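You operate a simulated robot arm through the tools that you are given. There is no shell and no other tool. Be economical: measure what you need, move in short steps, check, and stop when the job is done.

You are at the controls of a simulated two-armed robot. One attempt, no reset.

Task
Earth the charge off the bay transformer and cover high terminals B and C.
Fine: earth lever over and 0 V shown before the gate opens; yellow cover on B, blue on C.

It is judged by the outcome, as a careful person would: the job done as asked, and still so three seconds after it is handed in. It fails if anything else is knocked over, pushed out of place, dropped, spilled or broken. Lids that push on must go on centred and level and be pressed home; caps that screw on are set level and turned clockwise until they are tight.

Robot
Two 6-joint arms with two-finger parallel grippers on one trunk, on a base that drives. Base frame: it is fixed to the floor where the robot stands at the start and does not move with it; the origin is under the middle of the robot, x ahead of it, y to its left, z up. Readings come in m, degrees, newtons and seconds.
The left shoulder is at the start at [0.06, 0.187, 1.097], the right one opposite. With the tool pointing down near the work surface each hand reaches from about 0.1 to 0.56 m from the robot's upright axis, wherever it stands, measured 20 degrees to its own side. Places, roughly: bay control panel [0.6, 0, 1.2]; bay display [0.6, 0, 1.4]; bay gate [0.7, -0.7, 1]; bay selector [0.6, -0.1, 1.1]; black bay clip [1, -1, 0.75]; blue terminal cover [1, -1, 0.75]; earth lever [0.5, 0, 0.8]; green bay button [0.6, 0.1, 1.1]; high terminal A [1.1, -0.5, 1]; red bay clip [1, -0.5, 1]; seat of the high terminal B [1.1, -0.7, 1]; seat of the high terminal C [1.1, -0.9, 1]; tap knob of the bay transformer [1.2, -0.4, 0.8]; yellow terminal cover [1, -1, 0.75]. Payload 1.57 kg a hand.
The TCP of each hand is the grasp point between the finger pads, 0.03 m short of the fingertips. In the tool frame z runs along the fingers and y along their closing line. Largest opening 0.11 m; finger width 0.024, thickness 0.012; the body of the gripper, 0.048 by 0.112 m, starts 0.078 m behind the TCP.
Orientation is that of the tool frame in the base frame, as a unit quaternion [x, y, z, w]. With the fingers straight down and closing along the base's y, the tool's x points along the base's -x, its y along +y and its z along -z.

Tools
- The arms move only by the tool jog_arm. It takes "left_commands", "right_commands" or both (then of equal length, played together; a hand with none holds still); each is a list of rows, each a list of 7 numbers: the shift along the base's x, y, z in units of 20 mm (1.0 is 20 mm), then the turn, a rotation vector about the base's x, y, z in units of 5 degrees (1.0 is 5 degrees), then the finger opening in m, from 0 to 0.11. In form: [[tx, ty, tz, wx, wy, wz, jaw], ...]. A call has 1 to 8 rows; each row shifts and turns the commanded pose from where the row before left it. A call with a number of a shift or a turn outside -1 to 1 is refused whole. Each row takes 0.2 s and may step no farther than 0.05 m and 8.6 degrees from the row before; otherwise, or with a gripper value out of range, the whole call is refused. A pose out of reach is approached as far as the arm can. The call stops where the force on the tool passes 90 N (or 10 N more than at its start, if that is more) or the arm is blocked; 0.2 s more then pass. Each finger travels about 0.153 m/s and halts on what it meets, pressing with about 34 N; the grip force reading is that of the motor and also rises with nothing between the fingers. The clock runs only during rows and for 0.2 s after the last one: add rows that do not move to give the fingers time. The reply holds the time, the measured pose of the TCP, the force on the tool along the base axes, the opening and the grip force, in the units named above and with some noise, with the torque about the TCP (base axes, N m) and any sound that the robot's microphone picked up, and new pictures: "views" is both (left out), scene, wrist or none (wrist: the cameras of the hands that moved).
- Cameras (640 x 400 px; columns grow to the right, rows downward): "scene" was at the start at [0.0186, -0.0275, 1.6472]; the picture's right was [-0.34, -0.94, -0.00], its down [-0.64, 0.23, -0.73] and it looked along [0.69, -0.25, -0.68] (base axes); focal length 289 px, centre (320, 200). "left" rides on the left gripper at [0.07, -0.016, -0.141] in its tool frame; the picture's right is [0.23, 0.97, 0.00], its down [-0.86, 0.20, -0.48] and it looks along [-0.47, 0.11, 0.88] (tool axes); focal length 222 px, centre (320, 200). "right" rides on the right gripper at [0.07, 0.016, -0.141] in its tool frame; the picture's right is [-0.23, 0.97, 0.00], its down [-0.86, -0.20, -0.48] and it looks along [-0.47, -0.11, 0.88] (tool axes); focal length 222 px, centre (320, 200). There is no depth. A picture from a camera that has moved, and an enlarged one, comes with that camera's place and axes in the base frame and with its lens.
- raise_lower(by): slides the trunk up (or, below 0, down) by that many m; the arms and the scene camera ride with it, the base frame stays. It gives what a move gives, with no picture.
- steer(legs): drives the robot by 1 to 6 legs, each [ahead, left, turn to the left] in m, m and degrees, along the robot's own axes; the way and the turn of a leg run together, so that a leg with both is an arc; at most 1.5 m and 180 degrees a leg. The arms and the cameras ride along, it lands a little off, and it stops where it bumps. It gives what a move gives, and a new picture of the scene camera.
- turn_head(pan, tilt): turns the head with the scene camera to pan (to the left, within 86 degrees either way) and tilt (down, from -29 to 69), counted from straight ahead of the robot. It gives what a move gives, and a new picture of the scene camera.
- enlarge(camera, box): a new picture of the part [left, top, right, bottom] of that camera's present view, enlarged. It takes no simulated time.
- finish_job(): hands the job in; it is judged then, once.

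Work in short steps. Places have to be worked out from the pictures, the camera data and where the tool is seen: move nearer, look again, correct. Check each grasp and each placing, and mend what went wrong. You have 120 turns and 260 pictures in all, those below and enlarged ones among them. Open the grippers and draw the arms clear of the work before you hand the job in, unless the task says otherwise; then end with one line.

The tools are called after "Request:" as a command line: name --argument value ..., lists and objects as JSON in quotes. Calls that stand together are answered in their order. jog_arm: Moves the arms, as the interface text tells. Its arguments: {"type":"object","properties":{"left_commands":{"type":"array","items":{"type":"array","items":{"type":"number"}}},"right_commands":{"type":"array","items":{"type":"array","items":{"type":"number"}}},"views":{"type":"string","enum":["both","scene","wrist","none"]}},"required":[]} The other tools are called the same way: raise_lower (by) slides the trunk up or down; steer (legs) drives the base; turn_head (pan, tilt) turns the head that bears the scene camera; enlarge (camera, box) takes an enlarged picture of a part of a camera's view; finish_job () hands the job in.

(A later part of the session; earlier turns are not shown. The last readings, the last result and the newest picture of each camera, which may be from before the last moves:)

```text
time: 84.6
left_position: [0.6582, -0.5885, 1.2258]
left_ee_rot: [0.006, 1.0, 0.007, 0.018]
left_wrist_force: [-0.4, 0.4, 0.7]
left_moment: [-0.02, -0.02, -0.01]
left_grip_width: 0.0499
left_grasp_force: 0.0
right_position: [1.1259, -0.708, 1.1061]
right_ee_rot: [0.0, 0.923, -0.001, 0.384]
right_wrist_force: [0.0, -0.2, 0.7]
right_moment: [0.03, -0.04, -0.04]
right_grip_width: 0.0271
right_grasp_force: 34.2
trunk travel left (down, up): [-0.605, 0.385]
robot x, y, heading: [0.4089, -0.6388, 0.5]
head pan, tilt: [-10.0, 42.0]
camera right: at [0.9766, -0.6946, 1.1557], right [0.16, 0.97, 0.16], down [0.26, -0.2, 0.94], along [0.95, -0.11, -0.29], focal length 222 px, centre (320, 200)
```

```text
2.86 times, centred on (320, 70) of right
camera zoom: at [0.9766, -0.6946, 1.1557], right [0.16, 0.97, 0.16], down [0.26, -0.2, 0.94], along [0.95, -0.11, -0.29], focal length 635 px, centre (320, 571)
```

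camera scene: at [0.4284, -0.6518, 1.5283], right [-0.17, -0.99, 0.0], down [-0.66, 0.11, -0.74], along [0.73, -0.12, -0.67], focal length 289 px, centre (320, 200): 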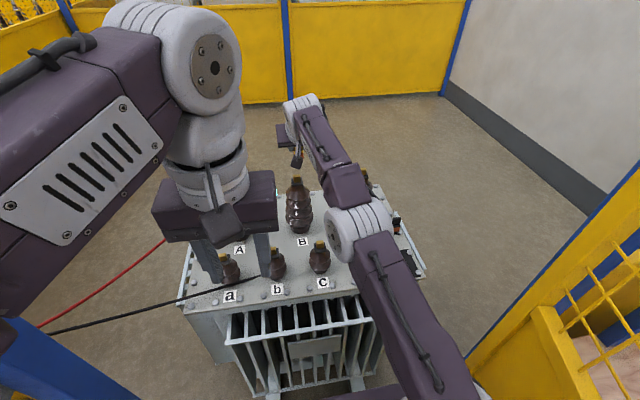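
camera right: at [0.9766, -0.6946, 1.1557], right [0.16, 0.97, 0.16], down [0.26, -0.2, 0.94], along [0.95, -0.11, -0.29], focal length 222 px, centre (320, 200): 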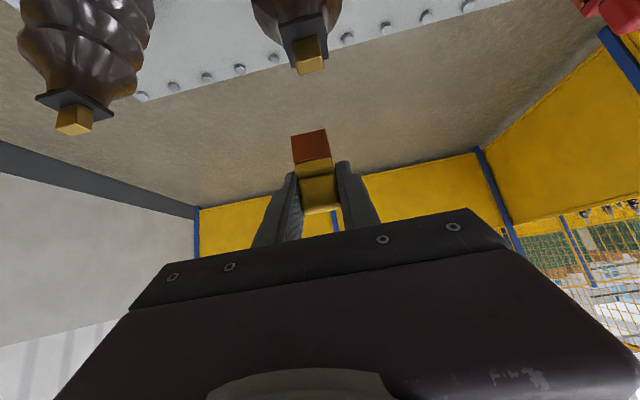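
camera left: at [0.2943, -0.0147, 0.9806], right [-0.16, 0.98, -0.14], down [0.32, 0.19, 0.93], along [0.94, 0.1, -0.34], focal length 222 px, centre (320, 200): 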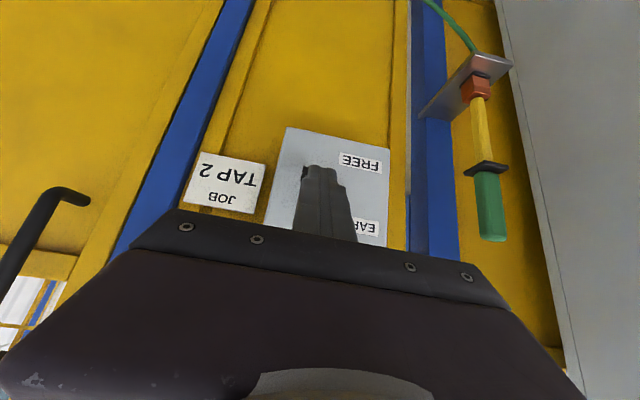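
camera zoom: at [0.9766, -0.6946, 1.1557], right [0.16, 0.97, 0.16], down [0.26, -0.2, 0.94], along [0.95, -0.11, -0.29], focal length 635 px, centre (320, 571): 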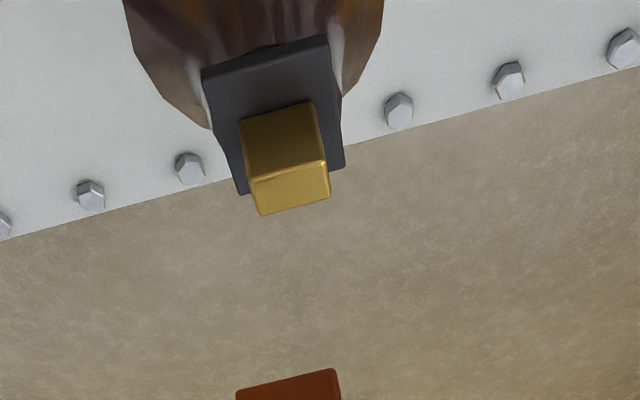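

B's brass top centre ≈[1.109,-0.699,1.011]; cover centre is ~3 mm behind the TCP. Align and lower to ~2 cm above it... then inspect.

Request:
jog_arm --right_commands '[[-0.7, 0.45, -0.5, 0, 0, 0, 0.0], [0, 0, -1, 0, 0, 0, 0.0], [0, 0, 0, 0, 0, 0, 0.0]]' --views "wrist"

Request:
enlarge --camera "right" --box '[220, 30, 420, 170]'

Request:
enlarge --camera "scene" --box '[265, 130, 345, 200]'

```text
time: 85.4
left_position: [0.6606, -0.5883, 1.2252]
left_ee_rot: [0.006, 1.0, 0.007, 0.017]
left_wrist_force: [0.5, -1.1, 1.0]
left_moment: [0.01, 0.01, -0.02]
left_grip_width: 0.05
left_grasp_force: 0.1
right_position: [1.1146, -0.7003, 1.0758]
right_ee_rot: [0.0, 0.923, 0.0, 0.384]
right_wrist_force: [-0.1, 0.2, -0.7]
right_moment: [0.02, -0.01, 0.01]
right_grip_width: 0.0273
right_grasp_force: 34.2
trunk travel left (down, up): [-0.605, 0.385]
robot x, y, heading: [0.4051, -0.6376, 0.3]
head pan, tilt: [-10.0, 42.0]
camera right: at [0.965, -0.6859, 1.1244], right [0.16, 0.97, 0.16], down [0.26, -0.2, 0.94], along [0.95, -0.11, -0.29], focal length 222 px, centre (320, 200)
```

right: 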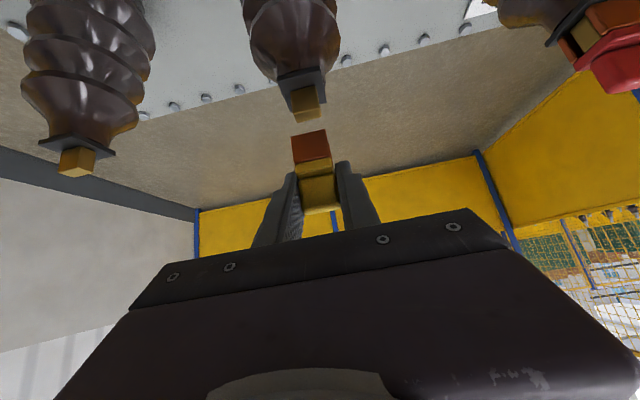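

```text
2.86 times, centred on (320, 100) of right
camera zoom: at [0.965, -0.6859, 1.1244], right [0.16, 0.97, 0.16], down [0.26, -0.2, 0.94], along [0.95, -0.11, -0.29], focal length 635 px, centre (320, 486)
```

zoom: 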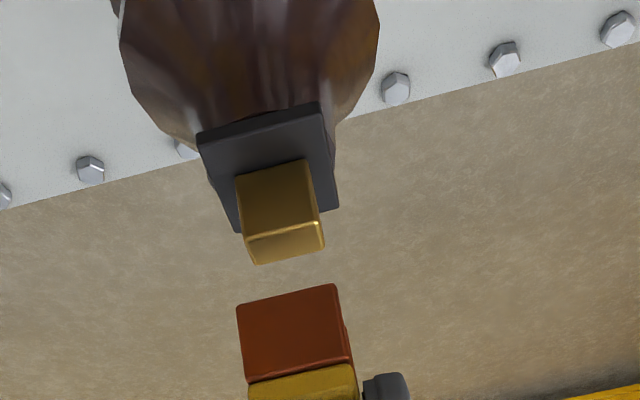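

```text
5.71 times, centred on (305, 165) of scene
camera zoom: at [0.4284, -0.6519, 1.5283], right [-0.17, -0.99, 0.0], down [-0.66, 0.11, -0.74], along [0.73, -0.12, -0.67], focal length 1651 px, centre (406, 400)
```

zoom: 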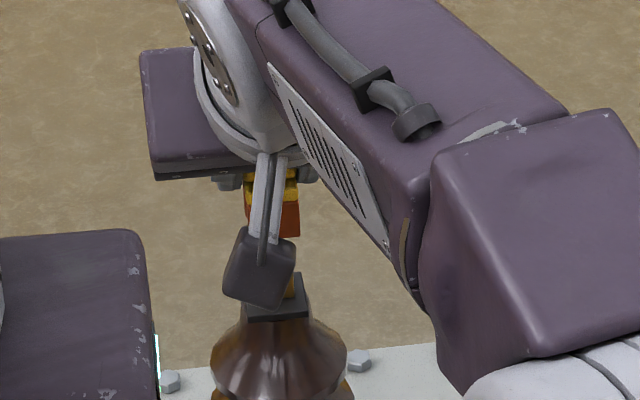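

Lateral offset is ~1.5 mm; lower another 14 mm to compare at close range.

Request:
jog_arm --right_commands '[[0, 0.07, -0.7, 0, 0, 0, 0.0], [0, 0, 0, 0, 0, 0, 0.0]]' --views "none"

Request:
enlarge --camera "right" --box '[250, 70, 390, 170]'

```text
time: 86.0
left_position: [0.6603, -0.5885, 1.2251]
left_ee_rot: [0.005, 1.0, 0.007, 0.017]
left_wrist_force: [-0.3, -0.1, 0.3]
left_moment: [0.0, -0.01, 0.01]
left_grip_width: 0.0503
left_grasp_force: 0.0
right_position: [1.1136, -0.6982, 1.0611]
right_ee_rot: [0.0, 0.923, 0.0, 0.384]
right_wrist_force: [-0.4, 0.2, -0.9]
right_moment: [0.0, 0.03, -0.04]
right_grip_width: 0.0273
right_grasp_force: 34.5
trunk travel left (down, up): [-0.605, 0.385]
robot x, y, heading: [0.4023, -0.6388, 0.5]
head pan, tilt: [-10.0, 42.0]
```

```text
4.00 times, centred on (320, 120) of right
camera zoom: at [0.965, -0.6839, 1.1106], right [0.16, 0.97, 0.16], down [0.26, -0.2, 0.94], along [0.95, -0.11, -0.29], focal length 888 px, centre (320, 520)
```

zoom: 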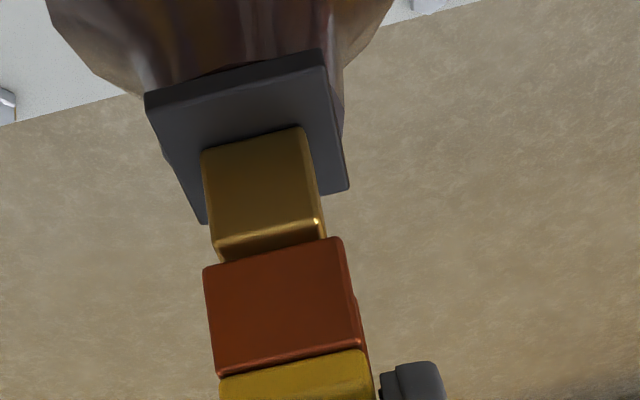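

Brass appears ~20 mm (y) × ~13 mm (x), centred near x=1.108; laterally aligned. I probe downward in small steps watching force.

Request:
jog_arm --right_commands '[[0, 0, -0.3, 0, 0, 0, 0.0], [0, 0, 0, 0, 0, 0, 0.0]]' --views "none"

Request:
jog_arm --right_commands '[[0, 0, -0.2, 0, 0, 0, 0.0], [0, 0, 0, 0, 0, 0, 0.0]]' --views "none"

Request:
enlarge --camera "right" --box '[250, 70, 390, 170]'

```text
time: 86.6
left_position: [0.6585, -0.588, 1.2262]
left_ee_rot: [0.006, 1.0, 0.006, 0.018]
left_wrist_force: [-0.4, 0.1, -0.2]
left_moment: [0.01, 0.01, -0.01]
left_grip_width: 0.0499
left_grasp_force: 0.0
right_position: [1.1145, -0.6981, 1.0599]
right_ee_rot: [0.001, 0.922, 0.0, 0.386]
right_wrist_force: [5.7, -1.8, 17.6]
right_moment: [-0.06, -0.03, 0.02]
right_grip_width: 0.0273
right_grasp_force: 34.0
trunk travel left (down, up): [-0.605, 0.385]
robot x, y, heading: [0.4035, -0.6395, 0.2]
head pan, tilt: [-10.0, 42.0]
```

```text
time: 87.2
left_position: [0.6585, -0.5877, 1.2265]
left_ee_rot: [0.007, 1.0, 0.007, 0.017]
left_wrist_force: [0.4, 0.2, -0.2]
left_moment: [0.0, 0.02, 0.01]
left_grip_width: 0.0502
left_grasp_force: 0.0
right_position: [1.1117, -0.6977, 1.0577]
right_ee_rot: [0.0, 0.922, 0.001, 0.388]
right_wrist_force: [6.1, -1.3, 28.5]
right_moment: [-0.09, 0.1, 0.02]
right_grip_width: 0.0271
right_grasp_force: 33.6
trunk travel left (down, up): [-0.605, 0.385]
robot x, y, heading: [0.4047, -0.6381, 0.2]
head pan, tilt: [-10.0, 42.0]
```

```text
4.00 times, centred on (320, 120) of right
camera zoom: at [0.9621, -0.6842, 1.1049], right [0.16, 0.97, 0.16], down [0.25, -0.2, 0.95], along [0.95, -0.11, -0.28], focal length 888 px, centre (320, 520)
```

zoom: 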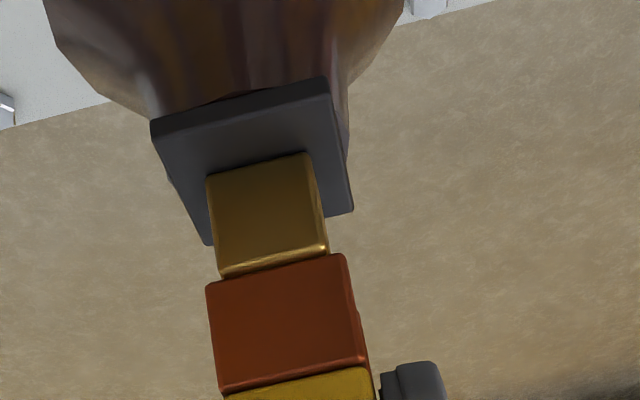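

Contact without entry: the skirt's front wall is on the brass. The cover needs to move back (−x) by ~6–7 mm. Lift slightly, shift, re-probe.

Request:
jog_arm --right_commands '[[0, 0, 0.6, 0, 0, 0, 0.0], [-0.32, 0, 0, 0, 0, 0, 0.0], [0, 0, -0.3, 0, 0, 0, 0.0], [0, 0, 0, 0, 0, 0, 0.0]]' --views "none"

Request:
enlarge --camera "right" --box '[250, 70, 390, 170]'

```text
time: 88.2
left_position: [0.661, -0.5885, 1.2247]
left_ee_rot: [0.006, 1.0, 0.007, 0.016]
left_wrist_force: [0.5, -0.4, -0.2]
left_moment: [0.0, -0.04, -0.01]
left_grip_width: 0.0499
left_grasp_force: 0.1
right_position: [1.1081, -0.6989, 1.0568]
right_ee_rot: [0.0, 0.924, 0.0, 0.383]
right_wrist_force: [0.2, -0.5, -0.5]
right_moment: [0.05, 0.01, -0.02]
right_grip_width: 0.027
right_grasp_force: 34.3
trunk travel left (down, up): [-0.605, 0.385]
robot x, y, heading: [0.4029, -0.6377, 0.4]
head pan, tilt: [-10.0, 42.0]
```

```text
4.00 times, centred on (320, 120) of right
camera zoom: at [0.9582, -0.6843, 1.1068], right [0.16, 0.97, 0.16], down [0.27, -0.2, 0.94], along [0.95, -0.11, -0.29], focal length 888 px, centre (320, 520)
```

zoom: 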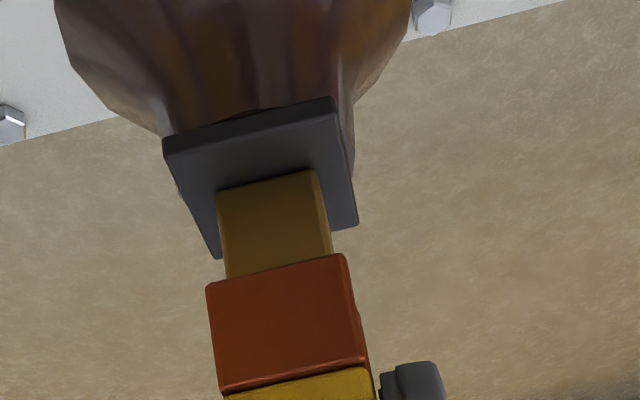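

No force at a level below the earlier contact, so the skirt has started over the brass. Continue down carefully.

Request:
jog_arm --right_commands '[[0, 0, -0.25, 0, 0, 0, 0.0], [0, 0, 0, 0, 0, 0, 0.0]]' --views "none"

Request:
jog_arm --right_commands '[[0, 0, -0.25, 0, 0, 0, 0.0], [0, 0, 0, 0, 0, 0, 0.0]]' --views "none"

Request:
enlarge --camera "right" --box '[250, 70, 390, 170]'

```text
time: 88.8
left_position: [0.6611, -0.5891, 1.2258]
left_ee_rot: [0.006, 1.0, 0.007, 0.016]
left_wrist_force: [0.7, -0.3, -0.2]
left_moment: [0.01, 0.02, 0.01]
left_grip_width: 0.0498
left_grasp_force: 0.1
right_position: [1.1067, -0.7006, 1.0521]
right_ee_rot: [0.001, 0.923, -0.001, 0.384]
right_wrist_force: [-0.5, -0.5, 0.4]
right_moment: [-0.01, 0.02, -0.03]
right_grip_width: 0.0275
right_grasp_force: 34.3
trunk travel left (down, up): [-0.605, 0.385]
robot x, y, heading: [0.4053, -0.6372, 0.4]
head pan, tilt: [-10.0, 42.0]
```

```text
time: 89.4
left_position: [0.6575, -0.5872, 1.2263]
left_ee_rot: [0.006, 1.0, 0.007, 0.018]
left_wrist_force: [0.2, 0.4, 0.8]
left_moment: [0.0, 0.04, -0.02]
left_grip_width: 0.0503
left_grasp_force: 0.0
right_position: [1.1057, -0.6988, 1.0506]
right_ee_rot: [0.0, 0.923, -0.001, 0.386]
right_wrist_force: [-5.4, -1.0, 7.8]
right_moment: [-0.03, 0.29, 0.0]
right_grip_width: 0.0271
right_grasp_force: 34.1
trunk travel left (down, up): [-0.605, 0.385]
robot x, y, heading: [0.4023, -0.6345, 0.4]
head pan, tilt: [-10.0, 42.0]
```

```text
4.00 times, centred on (320, 120) of right
camera zoom: at [0.9562, -0.6845, 1.0989], right [0.16, 0.97, 0.16], down [0.26, -0.2, 0.94], along [0.95, -0.11, -0.28], focal length 888 px, centre (320, 520)
```

zoom: 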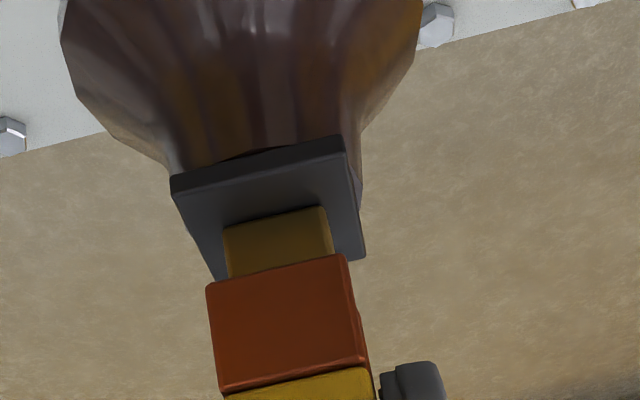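

It's entered ~8 mm; a small −x reaction suggests it should go ~2 mm further back. Adjust and keep pressing.

Request:
jog_arm --right_commands '[[-0.1, 0, 0, 0, 0, 0, 0.0], [0, 0, -0.25, 0, 0, 0, 0.0], [0, 0, 0, 0, 0, 0, 0.0]]' --views "none"

Request:
jog_arm --right_commands '[[0, 0, -0.25, 0, 0, 0, 0.0], [0, 0, 0, 0, 0, 0, 0.0]]' --views "none"

Request:
enlarge --camera "right" --box '[250, 70, 390, 170]'

```text
time: 90.2
left_position: [0.6619, -0.5888, 1.2241]
left_ee_rot: [0.006, 1.0, 0.007, 0.016]
left_wrist_force: [-0.5, 0.9, 0.4]
left_moment: [0.03, -0.02, 0.01]
left_grip_width: 0.0501
left_grasp_force: 0.1
right_position: [1.106, -0.6996, 1.0421]
right_ee_rot: [0.0, 0.923, -0.001, 0.384]
right_wrist_force: [-0.1, -0.4, -1.0]
right_moment: [-0.01, 0.03, -0.01]
right_grip_width: 0.0273
right_grasp_force: 34.4
trunk travel left (down, up): [-0.605, 0.385]
robot x, y, heading: [0.4062, -0.6406, 0.5]
head pan, tilt: [-10.0, 42.0]
```

```text
time: 90.8
left_position: [0.66, -0.5874, 1.2249]
left_ee_rot: [0.006, 1.0, 0.007, 0.017]
left_wrist_force: [-0.4, 0.8, 0.1]
left_moment: [0.01, -0.04, 0.0]
left_grip_width: 0.05
left_grasp_force: 0.0
right_position: [1.1056, -0.6993, 1.0366]
right_ee_rot: [0.0, 0.923, 0.0, 0.384]
right_wrist_force: [-1.1, 0.1, -0.5]
right_moment: [0.01, 0.04, -0.01]
right_grip_width: 0.0271
right_grasp_force: 33.9
trunk travel left (down, up): [-0.605, 0.385]
robot x, y, heading: [0.4057, -0.6389, 0.4]
head pan, tilt: [-10.0, 42.0]
```

```text
4.00 times, centred on (320, 120) of right
camera zoom: at [0.9557, -0.6844, 1.0865], right [0.16, 0.97, 0.16], down [0.26, -0.2, 0.94], along [0.95, -0.11, -0.29], focal length 888 px, centre (320, 520)
```

zoom: 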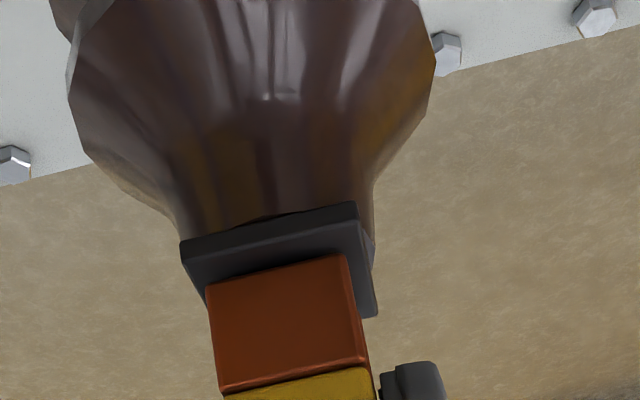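

The brass is fully inside the skirt. Press home until the force rises.

Request:
jog_arm --right_commands '[[0, 0, -0.2, 0, 0, 0, 0.0], [0, 0, 0, 0, 0, 0, 0.0]]' --views "none"

Request:
jog_arm --right_commands '[[0, 0, -0.3, 0, 0, 0, 0.0], [0, 0, 0, 0, 0, 0, 0.0]]' --views "none"

Request:
enlarge --camera "right" --box '[250, 70, 390, 170]'

```text
time: 91.4
left_position: [0.6603, -0.5891, 1.2263]
left_ee_rot: [0.006, 1.0, 0.007, 0.018]
left_wrist_force: [0.1, 0.3, 0.5]
left_moment: [0.03, -0.02, 0.0]
left_grip_width: 0.0502
left_grasp_force: 0.0
right_position: [1.1046, -0.6978, 1.0354]
right_ee_rot: [-0.001, 0.923, 0.0, 0.386]
right_wrist_force: [3.4, -2.3, 13.0]
right_moment: [-0.12, -0.09, -0.01]
right_grip_width: 0.0272
right_grasp_force: 33.9
trunk travel left (down, up): [-0.605, 0.385]
robot x, y, heading: [0.4072, -0.6381, 0.2]
head pan, tilt: [-10.0, 42.0]
```

```text
time: 92.0
left_position: [0.6571, -0.5899, 1.227]
left_ee_rot: [0.006, 1.0, 0.008, 0.019]
left_wrist_force: [0.1, -0.8, -0.8]
left_moment: [-0.01, 0.0, 0.0]
left_grip_width: 0.0501
left_grasp_force: 0.0
right_position: [1.1045, -0.6993, 1.032]
right_ee_rot: [-0.001, 0.921, 0.001, 0.388]
right_wrist_force: [3.8, -4.2, 30.1]
right_moment: [-0.11, -0.05, -0.05]
right_grip_width: 0.0274
right_grasp_force: 34.0
trunk travel left (down, up): [-0.605, 0.385]
robot x, y, heading: [0.4045, -0.6399, 0.3]
head pan, tilt: [-10.0, 42.0]
```

```text
4.00 times, centred on (320, 120) of right
camera zoom: at [0.9538, -0.6842, 1.0807], right [0.16, 0.97, 0.16], down [0.25, -0.2, 0.95], along [0.95, -0.11, -0.28], focal length 888 px, centre (320, 520)
```

zoom: 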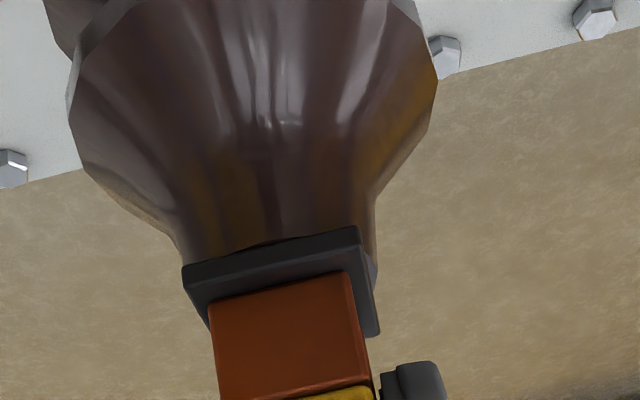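

Seated on the plate with ~30 N. One firmer press, then relax the load and open.

Request:
jog_arm --right_commands '[[0, 0, -0.3, 0, 0, 0, 0.0], [0, 0, 0, 0, 0, 0, 0.0]]' --views "none"

Request:
jog_arm --right_commands '[[0, 0, 0.7, 0, 0, 0, 0.0], [0, 0, 0, 0, 0, 0, 0.03], [0, 0, 0, 0, 0, 0, 0.06], [0, 0, 0, 0, 0, 0, 0.06]]' --views "wrist"

Request:
enlarge --camera "right" --box '[250, 70, 390, 220]'

```text
time: 92.6
left_position: [0.656, -0.5889, 1.2269]
left_ee_rot: [0.006, 1.0, 0.008, 0.019]
left_wrist_force: [-0.6, 0.3, -1.0]
left_moment: [0.0, 0.03, -0.01]
left_grip_width: 0.0501
left_grasp_force: 0.0
right_position: [1.1029, -0.6976, 1.0263]
right_ee_rot: [0.001, 0.922, 0.001, 0.388]
right_wrist_force: [0.8, -4.7, 30.8]
right_moment: [-0.32, -0.05, -0.1]
right_grip_width: 0.0269
right_grasp_force: 33.8
trunk travel left (down, up): [-0.605, 0.385]
robot x, y, heading: [0.4005, -0.6328, 0.3]
head pan, tilt: [-10.0, 42.0]
```

```text
time: 93.6
left_position: [0.6605, -0.5888, 1.2263]
left_ee_rot: [0.006, 1.0, 0.007, 0.017]
left_wrist_force: [-0.1, 0.5, -0.3]
left_moment: [0.02, -0.01, 0.02]
left_grip_width: 0.0501
left_grasp_force: 0.1
right_position: [1.1058, -0.6976, 1.0351]
right_ee_rot: [0.0, 0.924, -0.001, 0.383]
right_wrist_force: [-0.2, 0.2, 0.1]
right_moment: [0.0, 0.02, 0.01]
right_grip_width: 0.06
right_grasp_force: 0.1
trunk travel left (down, up): [-0.605, 0.385]
robot x, y, heading: [0.4046, -0.6397, 0.5]
head pan, tilt: [-10.0, 42.0]
camera right: at [0.9561, -0.6832, 1.0856], right [0.16, 0.97, 0.16], down [0.27, -0.2, 0.94], along [0.95, -0.11, -0.29], focal length 222 px, centre (320, 200)
```

right: 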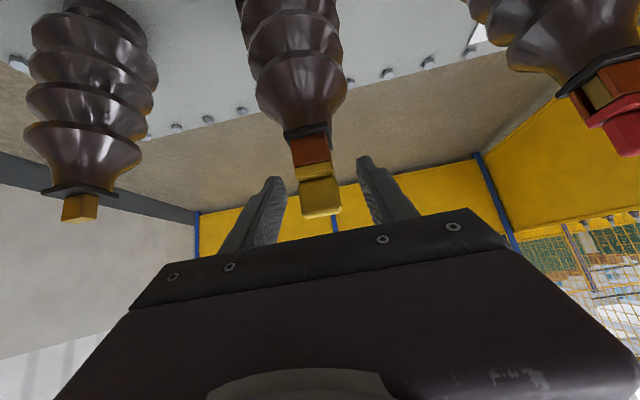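

```text
2.67 times, centred on (320, 145) of right
camera zoom: at [0.9561, -0.6832, 1.0856], right [0.16, 0.97, 0.16], down [0.27, -0.2, 0.94], along [0.95, -0.11, -0.29], focal length 592 px, centre (320, 347)
```

zoom: 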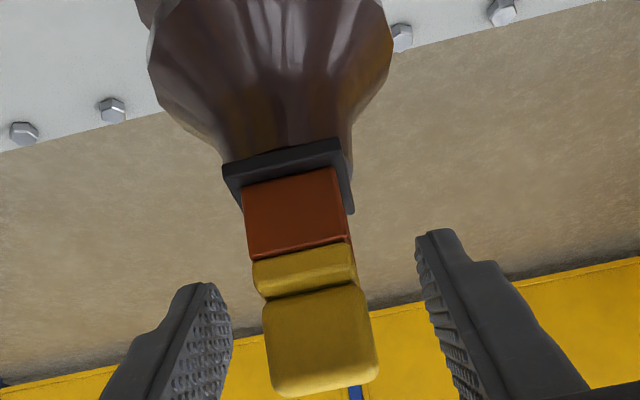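

Yellow is on B, resting against the plate. Withdraw along the tool axis and check from the head camera.

Request:
jog_arm --right_commands '[[-0.7, 0, 0.7, 0, 0, 0, 0.06], [-0.7, 0, 0.7, 0, 0, 0, 0.06], [-0.7, 0, 0.7, 0, 0, 0, 0.06], [-0.7, 0, 0.7, 0, 0, 0, 0.06], [-0.7, 0, 0.7, 0, 0, 0, 0.06], [-0.5, -0.7, 0.5, 0, 0, 0, 0.06], [-0.5, -0.7, 0.3, 0, 0, 0, 0.06], [-0.5, -0.7, 0.3, 0, 0, 0, 0.06]]' --views "both"

Request:
enlarge --camera "scene" --box '[255, 130, 415, 230]'

Request:
enlarge --camera "right" --box '[260, 20, 420, 130]'

```text
time: 95.4
left_position: [0.6593, -0.5877, 1.2262]
left_ee_rot: [0.007, 1.0, 0.007, 0.017]
left_wrist_force: [0.4, -0.1, 0.6]
left_moment: [0.0, -0.01, 0.0]
left_grip_width: 0.0499
left_grasp_force: 0.1
right_position: [1.0058, -0.7411, 1.1279]
right_ee_rot: [-0.001, 0.923, -0.001, 0.384]
right_wrist_force: [0.0, -0.4, 0.7]
right_moment: [0.01, 0.01, 0.01]
right_grip_width: 0.0601
right_grasp_force: 0.1
trunk travel left (down, up): [-0.605, 0.385]
robot x, y, heading: [0.4038, -0.6381, 0.5]
head pan, tilt: [-10.0, 42.0]
camera scene: at [0.4274, -0.6524, 1.5283], right [-0.17, -0.99, 0.0], down [-0.66, 0.11, -0.74], along [0.73, -0.12, -0.67], focal length 289 px, centre (320, 200)
camera right: at [0.8564, -0.7263, 1.1767], right [0.16, 0.97, 0.16], down [0.26, -0.2, 0.94], along [0.95, -0.11, -0.29], focal length 222 px, centre (320, 200)
```

scene: 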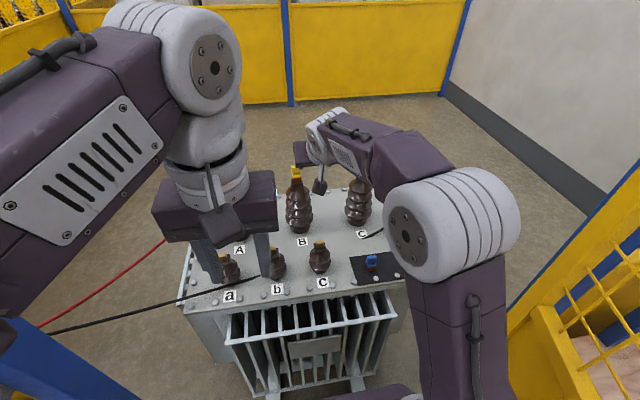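
right: 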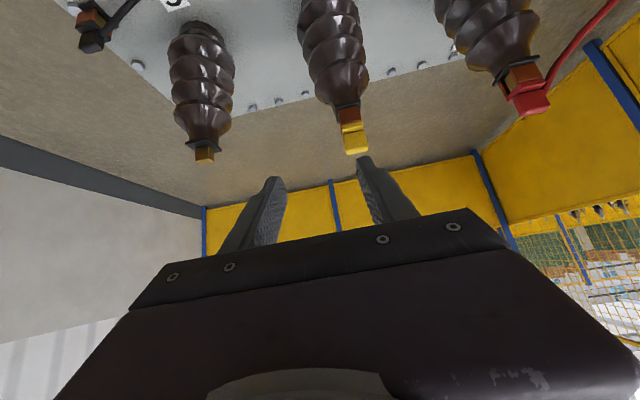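

```text
4.00 times, centred on (335, 180) of scene
camera zoom: at [0.4274, -0.6524, 1.5283], right [-0.17, -0.99, 0.0], down [-0.66, 0.11, -0.74], along [0.73, -0.12, -0.67], focal length 1156 px, centre (260, 280)
```

zoom: 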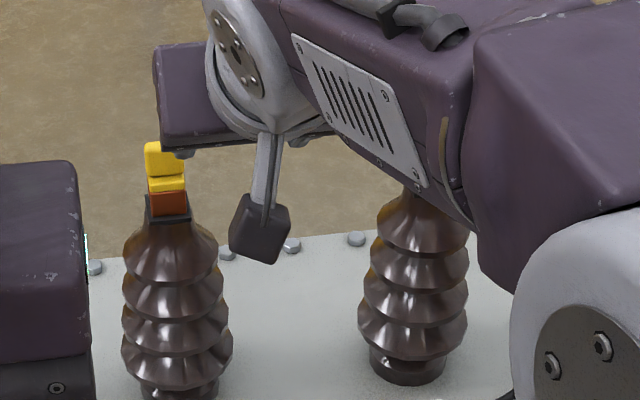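

```text
3.64 times, centred on (340, 75) of right
camera zoom: at [0.8564, -0.7263, 1.1767], right [0.16, 0.97, 0.16], down [0.26, -0.2, 0.94], along [0.95, -0.11, -0.29], focal length 808 px, centre (247, 654)
```

zoom: 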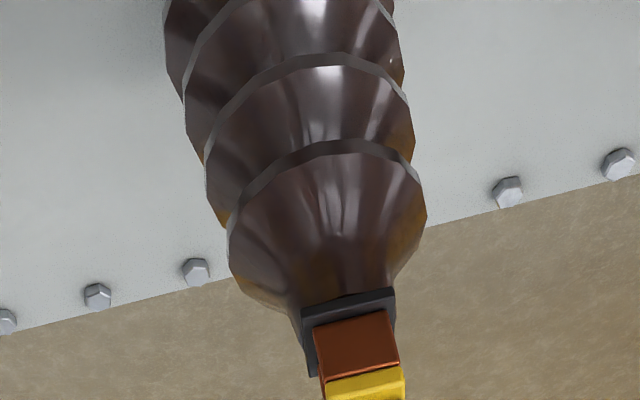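

Yellow on B looks upright and seated. Now retreat toward the blue cover at ≈[0.90,-0.882].

Request:
jog_arm --right_commands '[[-1, -0.6, 0, 0, 0, 0, 0.06], [-1, -0.6, 0, 0, 0, 0, 0.06], [-1, -0.7, 0, 0, 0, 0, 0.06], [-1, -0.8, 0, 0, 0, 0, 0.06], [-1, -0.9, 0, 0, 0, 0, 0.06], [-1, -1, -0.3, 0, 0, 0, 0.06], [-1, -1, -0.5, 0, 0, 0, 0.06], [-1, -1, -0.8, 0, 0, 0, 0.06]]' --views "none"

Request:
jog_arm --right_commands '[[-0.9, -0.5, -0.8, 0, 0, 0, 0.06], [0, 0, -1, 0, 0, 0, 0.06], [0, 0, -1, 0, 0, 0, 0.06], [0, 0, -1, 0, 0, 0, 0.06], [0, 0, -1, 0, 0, 0, 0.06], [0, 0, -1, 0, 0, 0, 0.06], [0, 0, -1, 0, 0, 0, 0.06]]' --views "wrist"

Request:
enlarge --camera "right" --box '[250, 60, 450, 200]'

```text
time: 97.2
left_position: [0.6607, -0.5889, 1.2249]
left_ee_rot: [0.006, 1.0, 0.007, 0.018]
left_wrist_force: [-0.4, 0.6, -0.6]
left_moment: [0.03, -0.03, -0.01]
left_grip_width: 0.0504
left_grasp_force: 0.1
right_position: [0.8444, -0.8741, 1.0946]
right_ee_rot: [0.001, 0.924, 0.0, 0.384]
right_wrist_force: [0.1, 1.1, 0.7]
right_moment: [0.0, 0.02, 0.0]
right_grip_width: 0.0597
right_grasp_force: 0.0
trunk travel left (down, up): [-0.605, 0.385]
robot x, y, heading: [0.4045, -0.6424, 0.2]
head pan, tilt: [-10.0, 42.0]
```

```text
time: 98.8
left_position: [0.6625, -0.5895, 1.2246]
left_ee_rot: [0.006, 1.0, 0.008, 0.017]
left_wrist_force: [0.4, 0.2, -0.1]
left_moment: [0.03, 0.0, 0.01]
left_grip_width: 0.0498
left_grasp_force: 0.0
right_position: [0.8428, -0.8879, 0.9649]
right_ee_rot: [0.0, 0.924, 0.0, 0.383]
right_wrist_force: [-0.5, 0.8, 0.9]
right_moment: [0.02, 0.0, -0.02]
right_grip_width: 0.0599
right_grasp_force: 0.0
right hand out of reach, approached as far as the arm can: row 6, 7
trunk travel left (down, up): [-0.605, 0.385]
robot x, y, heading: [0.4051, -0.6382, 0.2]
head pan, tilt: [-10.0, 42.0]
camera right: at [0.6926, -0.8729, 1.0142], right [0.16, 0.97, 0.16], down [0.27, -0.2, 0.94], along [0.95, -0.11, -0.29], focal length 222 px, centre (320, 200)
```

right: 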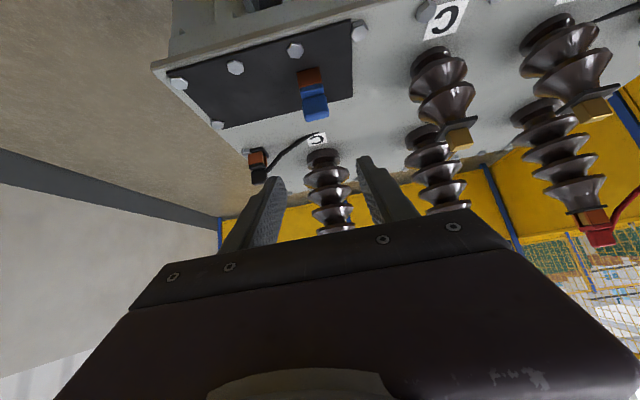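

```text
2.86 times, centred on (350, 130) of right
camera zoom: at [0.6926, -0.8729, 1.0142], right [0.16, 0.97, 0.16], down [0.27, -0.2, 0.94], along [0.95, -0.11, -0.29], focal length 635 px, centre (234, 400)
```

zoom: 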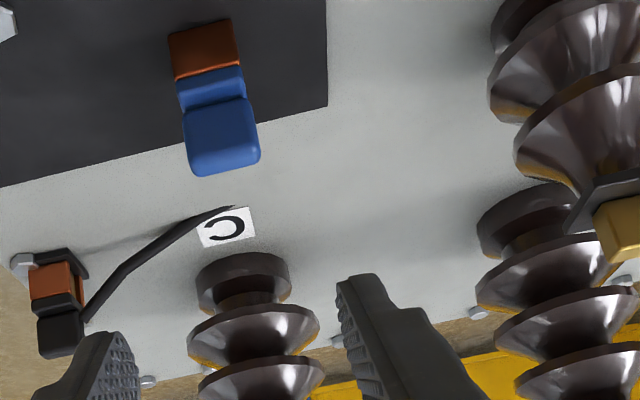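

Blue is at ≈[0.90,-0.884]. The arm is at its low limit here, so raise the hand a bit and lower the trunk 0.1 m.

Request:
jog_arm --right_commands '[[0, 0, 1, 0, 0, 0, 0.06], [0, 0, 1, 0, 0, 0, 0.06], [0, 0.15, 0.5, 0, 0, 0, 0.06]]' --views "none"

Request:
raise_lower --by -0.1

```text
time: 99.6
left_position: [0.6606, -0.5884, 1.2249]
left_ee_rot: [0.006, 1.0, 0.007, 0.017]
left_wrist_force: [-0.8, 0.5, 0.6]
left_moment: [-0.01, 0.01, 0.01]
left_grip_width: 0.0502
left_grasp_force: 0.0
right_position: [0.8421, -0.8854, 1.0155]
right_ee_rot: [0.0, 0.923, 0.0, 0.384]
right_wrist_force: [-1.3, 0.1, -1.4]
right_moment: [-0.01, -0.01, 0.01]
right_grip_width: 0.06
right_grasp_force: 0.1
trunk travel left (down, up): [-0.605, 0.385]
robot x, y, heading: [0.4049, -0.6368, 0.4]
head pan, tilt: [-10.0, 42.0]
```

```text
time: 100.9
left_position: [0.6599, -0.5883, 1.1252]
left_ee_rot: [0.006, 1.0, 0.007, 0.018]
left_wrist_force: [-0.4, 0.0, -0.9]
left_moment: [-0.04, 0.01, 0.01]
left_grip_width: 0.0504
left_grasp_force: 0.0
right_position: [0.8416, -0.8827, 0.9155]
right_ee_rot: [0.0, 0.924, 0.001, 0.384]
right_wrist_force: [0.3, -0.1, 0.1]
right_moment: [-0.04, -0.01, 0.01]
right_grip_width: 0.06
right_grasp_force: 0.2
trunk travel left (down, up): [-0.505, 0.485]
robot x, y, heading: [0.4046, -0.6368, 0.3]
head pan, tilt: [-10.0, 42.0]
```

Now approach the blue block along the tool axis and close on it.

Request:
jog_arm --right_commands '[[0.7, 0, -0.95, 0, 0, 0, 0.06], [0.75, 0, -0.85, 0, 0, 0, 0.06], [0.75, 0, -0.85, 0, 0, 0, 0.06]]' --views "wrist"

```text
time: 101.7
left_position: [0.6621, -0.5885, 1.1253]
left_ee_rot: [0.006, 1.0, 0.007, 0.016]
left_wrist_force: [-0.2, 0.0, 0.7]
left_moment: [-0.02, -0.01, -0.01]
left_grip_width: 0.0499
left_grasp_force: 0.1
right_position: [0.8878, -0.8839, 0.8606]
right_ee_rot: [0.0, 0.923, -0.001, 0.384]
right_wrist_force: [0.5, 0.2, 0.7]
right_moment: [0.01, -0.04, 0.0]
right_grip_width: 0.0601
right_grasp_force: 0.0
trunk travel left (down, up): [-0.505, 0.485]
robot x, y, heading: [0.4075, -0.6372, 0.2]
head pan, tilt: [-10.0, 42.0]
camera right: at [0.7376, -0.8694, 0.9103], right [0.16, 0.97, 0.16], down [0.27, -0.2, 0.94], along [0.95, -0.11, -0.29], focal length 222 px, centre (320, 200)
```

right: 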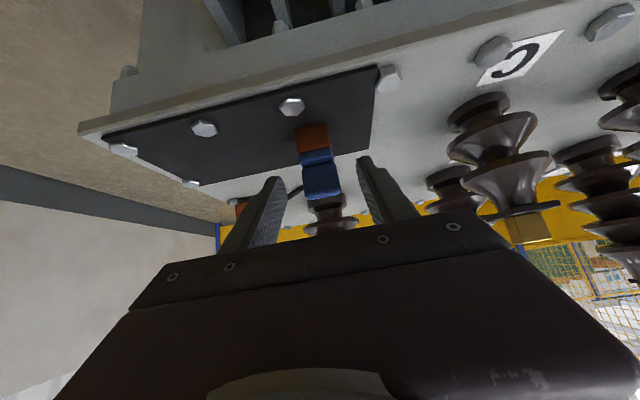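

The block is centred between the fingers. Advance the last bit and close.

Request:
jog_arm --right_commands '[[0.65, 0, -0.7, 0, 0, 0, 0.06], [0, 0, 0, 0, 0, 0, 0.04], [0, 0, 0, 0, 0, 0, 0.02], [0, 0, 0, 0, 0, 0, 0.0], [0, 0, 0, 0, 0, 0, 0.0]]' --views "none"

Request:
jog_arm --right_commands '[[0, 0, 0.5, 0, 0, 0, 0.0], [0, 0, 1, 0, 0, 0, 0.0], [0, 0, 1, 0, 0, 0, 0.0], [0, 0, 1, 0, 0, 0, 0.0]]' --views "none"

Request:
enlarge --camera "right" --box '[240, 90, 440, 230]'

```text
time: 102.9
left_position: [0.6601, -0.5885, 1.1253]
left_ee_rot: [0.006, 1.0, 0.007, 0.017]
left_wrist_force: [-0.1, 1.1, 0.7]
left_moment: [0.0, 0.0, 0.01]
left_grip_width: 0.0501
left_grasp_force: 0.0
right_position: [0.8988, -0.8845, 0.8471]
right_ee_rot: [0.0, 0.924, 0.0, 0.383]
right_wrist_force: [-0.7, 0.2, 0.7]
right_moment: [-0.02, 0.0, -0.01]
right_grip_width: 0.027
right_grasp_force: 33.9
trunk travel left (down, up): [-0.505, 0.485]
robot x, y, heading: [0.403, -0.6402, 0.7]
head pan, tilt: [-10.0, 42.0]
```

```text
time: 103.9
left_position: [0.6602, -0.587, 1.1258]
left_ee_rot: [0.006, 1.0, 0.007, 0.017]
left_wrist_force: [0.7, 0.0, 0.7]
left_moment: [-0.03, -0.06, -0.01]
left_grip_width: 0.0498
left_grasp_force: 0.0
right_position: [0.8995, -0.8856, 0.9204]
right_ee_rot: [0.0, 0.923, 0.0, 0.384]
right_wrist_force: [-0.2, 0.2, 0.3]
right_moment: [-0.01, 0.02, 0.0]
right_grip_width: 0.027
right_grasp_force: 33.9
trunk travel left (down, up): [-0.505, 0.485]
robot x, y, heading: [0.4079, -0.6396, 0.5]
head pan, tilt: [-10.0, 42.0]
```

```text
2.86 times, centred on (340, 160) of right
camera zoom: at [0.7496, -0.8708, 0.969], right [0.16, 0.97, 0.16], down [0.26, -0.2, 0.94], along [0.95, -0.11, -0.29], focal length 635 px, centre (263, 314)
```

zoom: 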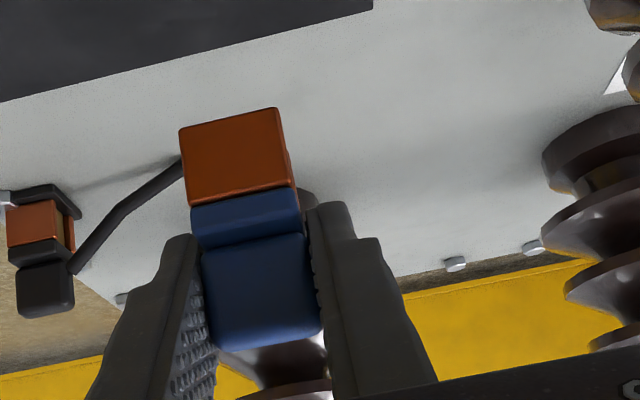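

Blue is held exactly like yellow was. Raise trunk back 0.1 m, lift, and go above C.

Request:
raise_lower --by 0.1

Request:
jog_arm --right_commands '[[0, 0, 1, 0, 0, 0, 0.0], [0, 0, 1, 0, 0, 0, 0.0], [0, 0, 1, 0, 0, 0, 0.0], [0.5, 0, 0.5, 0, 0, 0, 0.0], [0.8, -0.1, 0, 0, 0, 0, 0.0], [0.8, -0.1, 0, 0, 0, 0, 0.0], [0.8, -0.1, 0, 0, 0, 0, 0.0], [0.8, -0.1, 0, 0, 0, 0, 0.0]]' --views "none"

Request:
jog_arm --right_commands '[[1, -0.1, 0, 0, 0, 0, 0.0], [1, -0.1, 0, 0, 0, 0, 0.0], [1, -0.1, 0, 0, 0, 0, 0.0], [1, -0.05, 0, 0, 0, 0, 0.0], [1, 0, 0, 0, 0, 0, 0.0], [1, 0, 0, 0, 0, 0, 0.0], [0.3, 0, 0, 0, 0, 0, 0.0]]' --views "wrist"

```text
time: 105.3
left_position: [0.6597, -0.5897, 1.2257]
left_ee_rot: [0.006, 1.0, 0.007, 0.017]
left_wrist_force: [-0.8, -0.3, 0.6]
left_moment: [-0.01, 0.02, 0.01]
left_grip_width: 0.0498
left_grasp_force: 0.0
right_position: [0.8984, -0.8858, 1.0193]
right_ee_rot: [0.0, 0.924, 0.0, 0.384]
right_wrist_force: [-0.1, 0.6, 0.5]
right_moment: [-0.03, 0.0, -0.02]
right_grip_width: 0.0272
right_grasp_force: 33.6
trunk travel left (down, up): [-0.605, 0.385]
robot x, y, heading: [0.407, -0.6411, 0.5]
head pan, tilt: [-10.0, 42.0]
```

```text
time: 107.1
left_position: [0.6615, -0.5871, 1.2253]
left_ee_rot: [0.006, 1.0, 0.007, 0.016]
left_wrist_force: [-0.3, -0.4, 0.5]
left_moment: [-0.01, -0.02, -0.01]
left_grip_width: 0.0502
left_grasp_force: 0.1
right_position: [0.9757, -0.8936, 1.0887]
right_ee_rot: [-0.001, 0.923, 0.0, 0.384]
right_wrist_force: [0.0, -0.3, -0.8]
right_moment: [0.02, 0.01, -0.02]
right_grip_width: 0.027
right_grasp_force: 34.2
trunk travel left (down, up): [-0.605, 0.385]
robot x, y, heading: [0.4049, -0.6406, 0.5]
head pan, tilt: [-10.0, 42.0]
```

```text
time: 108.7
left_position: [0.6605, -0.5885, 1.2249]
left_ee_rot: [0.006, 1.0, 0.007, 0.017]
left_wrist_force: [-0.6, 0.8, 0.3]
left_moment: [0.01, -0.01, 0.03]
left_grip_width: 0.0499
left_grasp_force: 0.0
right_position: [1.0996, -0.8996, 1.0893]
right_ee_rot: [-0.001, 0.924, 0.0, 0.383]
right_wrist_force: [-0.6, 0.4, -1.2]
right_moment: [0.01, -0.01, 0.0]
right_grip_width: 0.0271
right_grasp_force: 34.1
trunk travel left (down, up): [-0.605, 0.385]
robot x, y, heading: [0.4058, -0.6341, 0.3]
head pan, tilt: [-10.0, 42.0]
camera right: at [0.9502, -0.8848, 1.1395], right [0.16, 0.97, 0.16], down [0.26, -0.2, 0.94], along [0.95, -0.11, -0.29], focal length 222 px, centre (320, 200)
```

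right: 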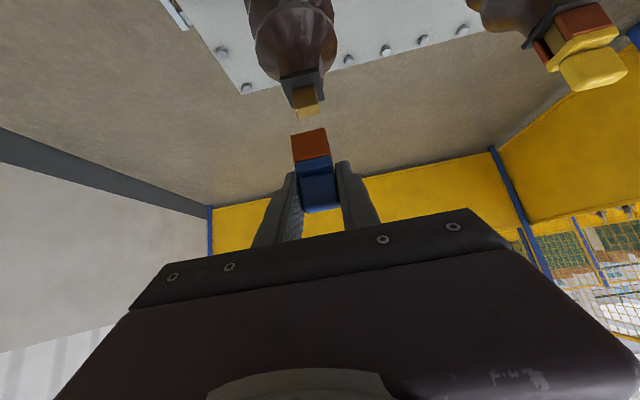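

Aligned over C. Shift +6 mm in x and lower close to the terminal, then inspect.

Request:
jog_arm --right_commands '[[0.3, 0, -0.6, 0, 0, 0, 0.0], [0, 0, -0.65, 0, 0, 0, 0.0], [0, 0, 0, 0, 0, 0, 0.0]]' --views "none"

Request:
enlarge --camera "right" --box '[250, 70, 390, 170]'

```text
time: 109.5
left_position: [0.66, -0.5871, 1.2261]
left_ee_rot: [0.006, 1.0, 0.007, 0.018]
left_wrist_force: [0.0, -0.9, 0.3]
left_moment: [0.0, -0.04, 0.0]
left_grip_width: 0.0502
left_grasp_force: 0.1
right_position: [1.1054, -0.8996, 1.0635]
right_ee_rot: [0.0, 0.923, -0.001, 0.384]
right_wrist_force: [-0.3, -0.3, -1.2]
right_moment: [-0.03, -0.03, 0.02]
right_grip_width: 0.0273
right_grasp_force: 34.5
trunk travel left (down, up): [-0.605, 0.385]
robot x, y, heading: [0.4079, -0.6387, 0.1]
head pan, tilt: [-10.0, 42.0]
```

```text
4.00 times, centred on (320, 120) of right
camera zoom: at [0.9564, -0.8854, 1.1133], right [0.16, 0.97, 0.16], down [0.26, -0.2, 0.94], along [0.95, -0.11, -0.29], focal length 888 px, centre (320, 520)
```

zoom: 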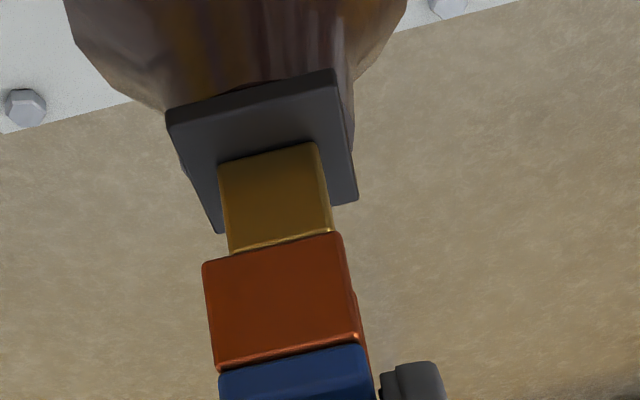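

Brass is ~1.2 mm to +y of the ideal; correct and lower in small steps.

Request:
jog_arm --right_commands '[[0, 0.06, -0.3, 0, 0, 0, 0.0], [0, 0, 0, 0, 0, 0, 0.0]]' --views "none"

Request:
jog_arm --right_commands '[[0, 0, -0.3, 0, 0, 0, 0.0], [0, 0, 0, 0, 0, 0, 0.0]]' --views "none"

Request:
enlarge --camera "right" --box '[250, 70, 390, 170]'

```text
time: 110.1
left_position: [0.6616, -0.5886, 1.2248]
left_ee_rot: [0.006, 1.0, 0.007, 0.017]
left_wrist_force: [-0.2, -0.3, -0.4]
left_moment: [0.02, 0.02, 0.02]
left_grip_width: 0.0501
left_grasp_force: 0.0
right_position: [1.1055, -0.8986, 1.0569]
right_ee_rot: [0.0, 0.923, 0.0, 0.384]
right_wrist_force: [-0.5, -0.5, -0.9]
right_moment: [-0.01, -0.02, -0.01]
right_grip_width: 0.0273
right_grasp_force: 34.5
trunk travel left (down, up): [-0.605, 0.385]
robot x, y, heading: [0.4044, -0.6408, 0.6]
head pan, tilt: [-10.0, 42.0]
```

```text
time: 110.7
left_position: [0.6609, -0.5884, 1.2265]
left_ee_rot: [0.006, 1.0, 0.007, 0.017]
left_wrist_force: [0.5, -0.1, 0.0]
left_moment: [-0.03, -0.01, 0.01]
left_grip_width: 0.0499
left_grasp_force: 0.0
right_position: [1.1053, -0.8991, 1.052]
right_ee_rot: [0.0, 0.924, 0.001, 0.384]
right_wrist_force: [-0.7, -0.4, -1.1]
right_moment: [0.01, 0.03, -0.01]
right_grip_width: 0.0274
right_grasp_force: 34.0
trunk travel left (down, up): [-0.605, 0.385]
robot x, y, heading: [0.4026, -0.6368, 0.5]
head pan, tilt: [-10.0, 42.0]
```

```text
4.00 times, centred on (320, 120) of right
camera zoom: at [0.9558, -0.8841, 1.102], right [0.16, 0.97, 0.16], down [0.26, -0.2, 0.94], along [0.95, -0.11, -0.29], focal length 888 px, centre (320, 520)
```

zoom: 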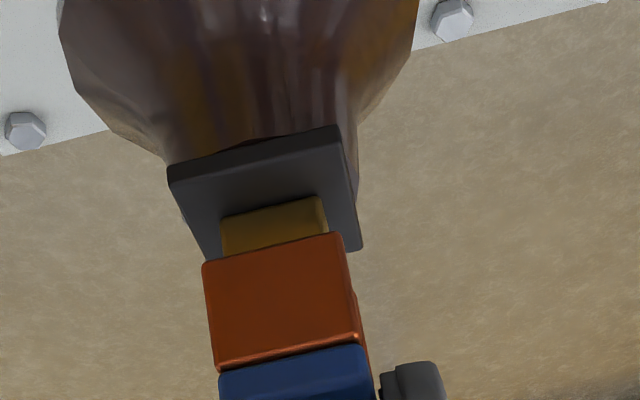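

It's entering freely. Continue down in steps.

Request:
jog_arm --right_commands '[[0, 0, -0.3, 0, 0, 0, 0.0], [0, 0, 0, 0, 0, 0, 0.0]]' --views "none"

Request:
jog_arm --right_commands '[[0, 0, -0.4, 0, 0, 0, 0.0], [0, 0, 0, 0, 0, 0, 0.0]]' --views "none"

Request:
enlarge --camera "right" --box '[250, 70, 390, 170]'

```text
time: 111.3
left_position: [0.6611, -0.5874, 1.2249]
left_ee_rot: [0.006, 1.0, 0.006, 0.017]
left_wrist_force: [0.9, -0.3, 0.4]
left_moment: [0.01, -0.03, 0.02]
left_grip_width: 0.05
left_grasp_force: 0.0
right_position: [1.105, -0.8995, 1.046]
right_ee_rot: [-0.001, 0.924, 0.001, 0.383]
right_wrist_force: [-0.2, -0.2, -0.3]
right_moment: [0.01, -0.03, 0.0]
right_grip_width: 0.0275
right_grasp_force: 33.8
trunk travel left (down, up): [-0.605, 0.385]
robot x, y, heading: [0.4082, -0.6379, 0.5]
head pan, tilt: [-10.0, 42.0]
```

```text
time: 111.9
left_position: [0.6601, -0.5862, 1.2269]
left_ee_rot: [0.006, 1.0, 0.007, 0.018]
left_wrist_force: [-0.9, 0.7, -0.3]
left_moment: [0.03, -0.01, 0.02]
left_grip_width: 0.0502
left_grasp_force: 0.1
right_position: [1.1051, -0.8999, 1.0397]
right_ee_rot: [0.0, 0.923, 0.0, 0.385]
right_wrist_force: [2.1, -1.0, 6.8]
right_moment: [0.01, -0.03, 0.05]
right_grip_width: 0.0271
right_grasp_force: 33.7
trunk travel left (down, up): [-0.605, 0.385]
robot x, y, heading: [0.4029, -0.6405, 0.5]
head pan, tilt: [-10.0, 42.0]
```

```text
4.00 times, centred on (320, 120) of right
camera zoom: at [0.9554, -0.8842, 1.089], right [0.16, 0.97, 0.16], down [0.26, -0.2, 0.94], along [0.95, -0.11, -0.29], focal length 888 px, centre (320, 520)
```

zoom: 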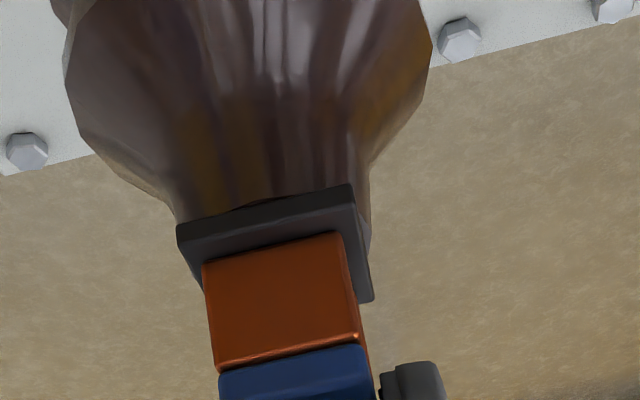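

Contact with the plate begins. Press home firmly.

Request:
jog_arm --right_commands '[[0, 0, -0.3, 0, 0, 0, 0.0], [0, 0, -0.3, 0, 0, 0, 0.0], [0, 0, 0, 0, 0, 0, 0.0]]' --views "none"

Request:
jog_arm --right_commands '[[0, 0, -0.3, 0, 0, 0, 0.0], [0, 0, 0, 0, 0, 0, 0.0]]' --views "none"

Request:
enlarge --camera "right" --box '[250, 70, 390, 170]'

```text
time: 112.7
left_position: [0.6567, -0.5868, 1.227]
left_ee_rot: [0.006, 1.0, 0.007, 0.02]
left_wrist_force: [0.8, 0.3, -0.2]
left_moment: [-0.02, -0.01, 0.02]
left_grip_width: 0.0501
left_grasp_force: 0.1
right_position: [1.1026, -0.8991, 1.0322]
right_ee_rot: [0.0, 0.922, -0.001, 0.388]
right_wrist_force: [-0.2, -2.2, 29.2]
right_moment: [0.0, -0.01, 0.03]
right_grip_width: 0.0273
right_grasp_force: 34.6
trunk travel left (down, up): [-0.605, 0.385]
robot x, y, heading: [0.4055, -0.6391, 0.3]
head pan, tilt: [-10.0, 42.0]
```

```text
time: 113.3
left_position: [0.656, -0.5866, 1.226]
left_ee_rot: [0.006, 1.0, 0.006, 0.019]
left_wrist_force: [-0.2, 1.0, 0.4]
left_moment: [-0.01, 0.01, 0.03]
left_grip_width: 0.0503
left_grasp_force: 0.0
right_position: [1.1027, -0.8989, 1.0275]
right_ee_rot: [-0.001, 0.922, -0.002, 0.388]
right_wrist_force: [-0.1, 0.4, 29.1]
right_moment: [0.21, -0.08, 0.12]
right_grip_width: 0.0272
right_grasp_force: 33.5
trunk travel left (down, up): [-0.605, 0.385]
robot x, y, heading: [0.4061, -0.6384, 0.4]
head pan, tilt: [-10.0, 42.0]
```

```text
4.00 times, centred on (320, 120) of right
camera zoom: at [0.952, -0.8837, 1.0746], right [0.16, 0.97, 0.16], down [0.25, -0.2, 0.95], along [0.95, -0.11, -0.28], focal length 888 px, centre (320, 520)
```

zoom: 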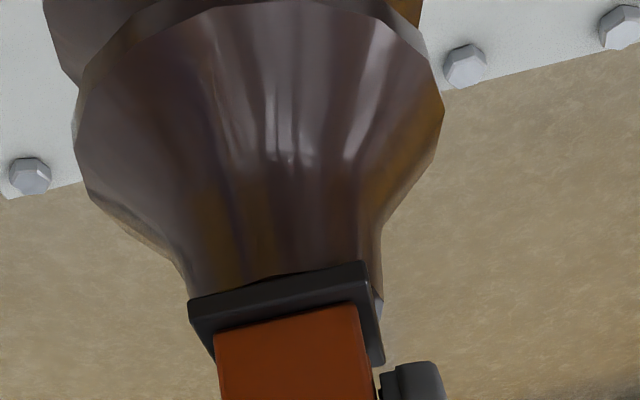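

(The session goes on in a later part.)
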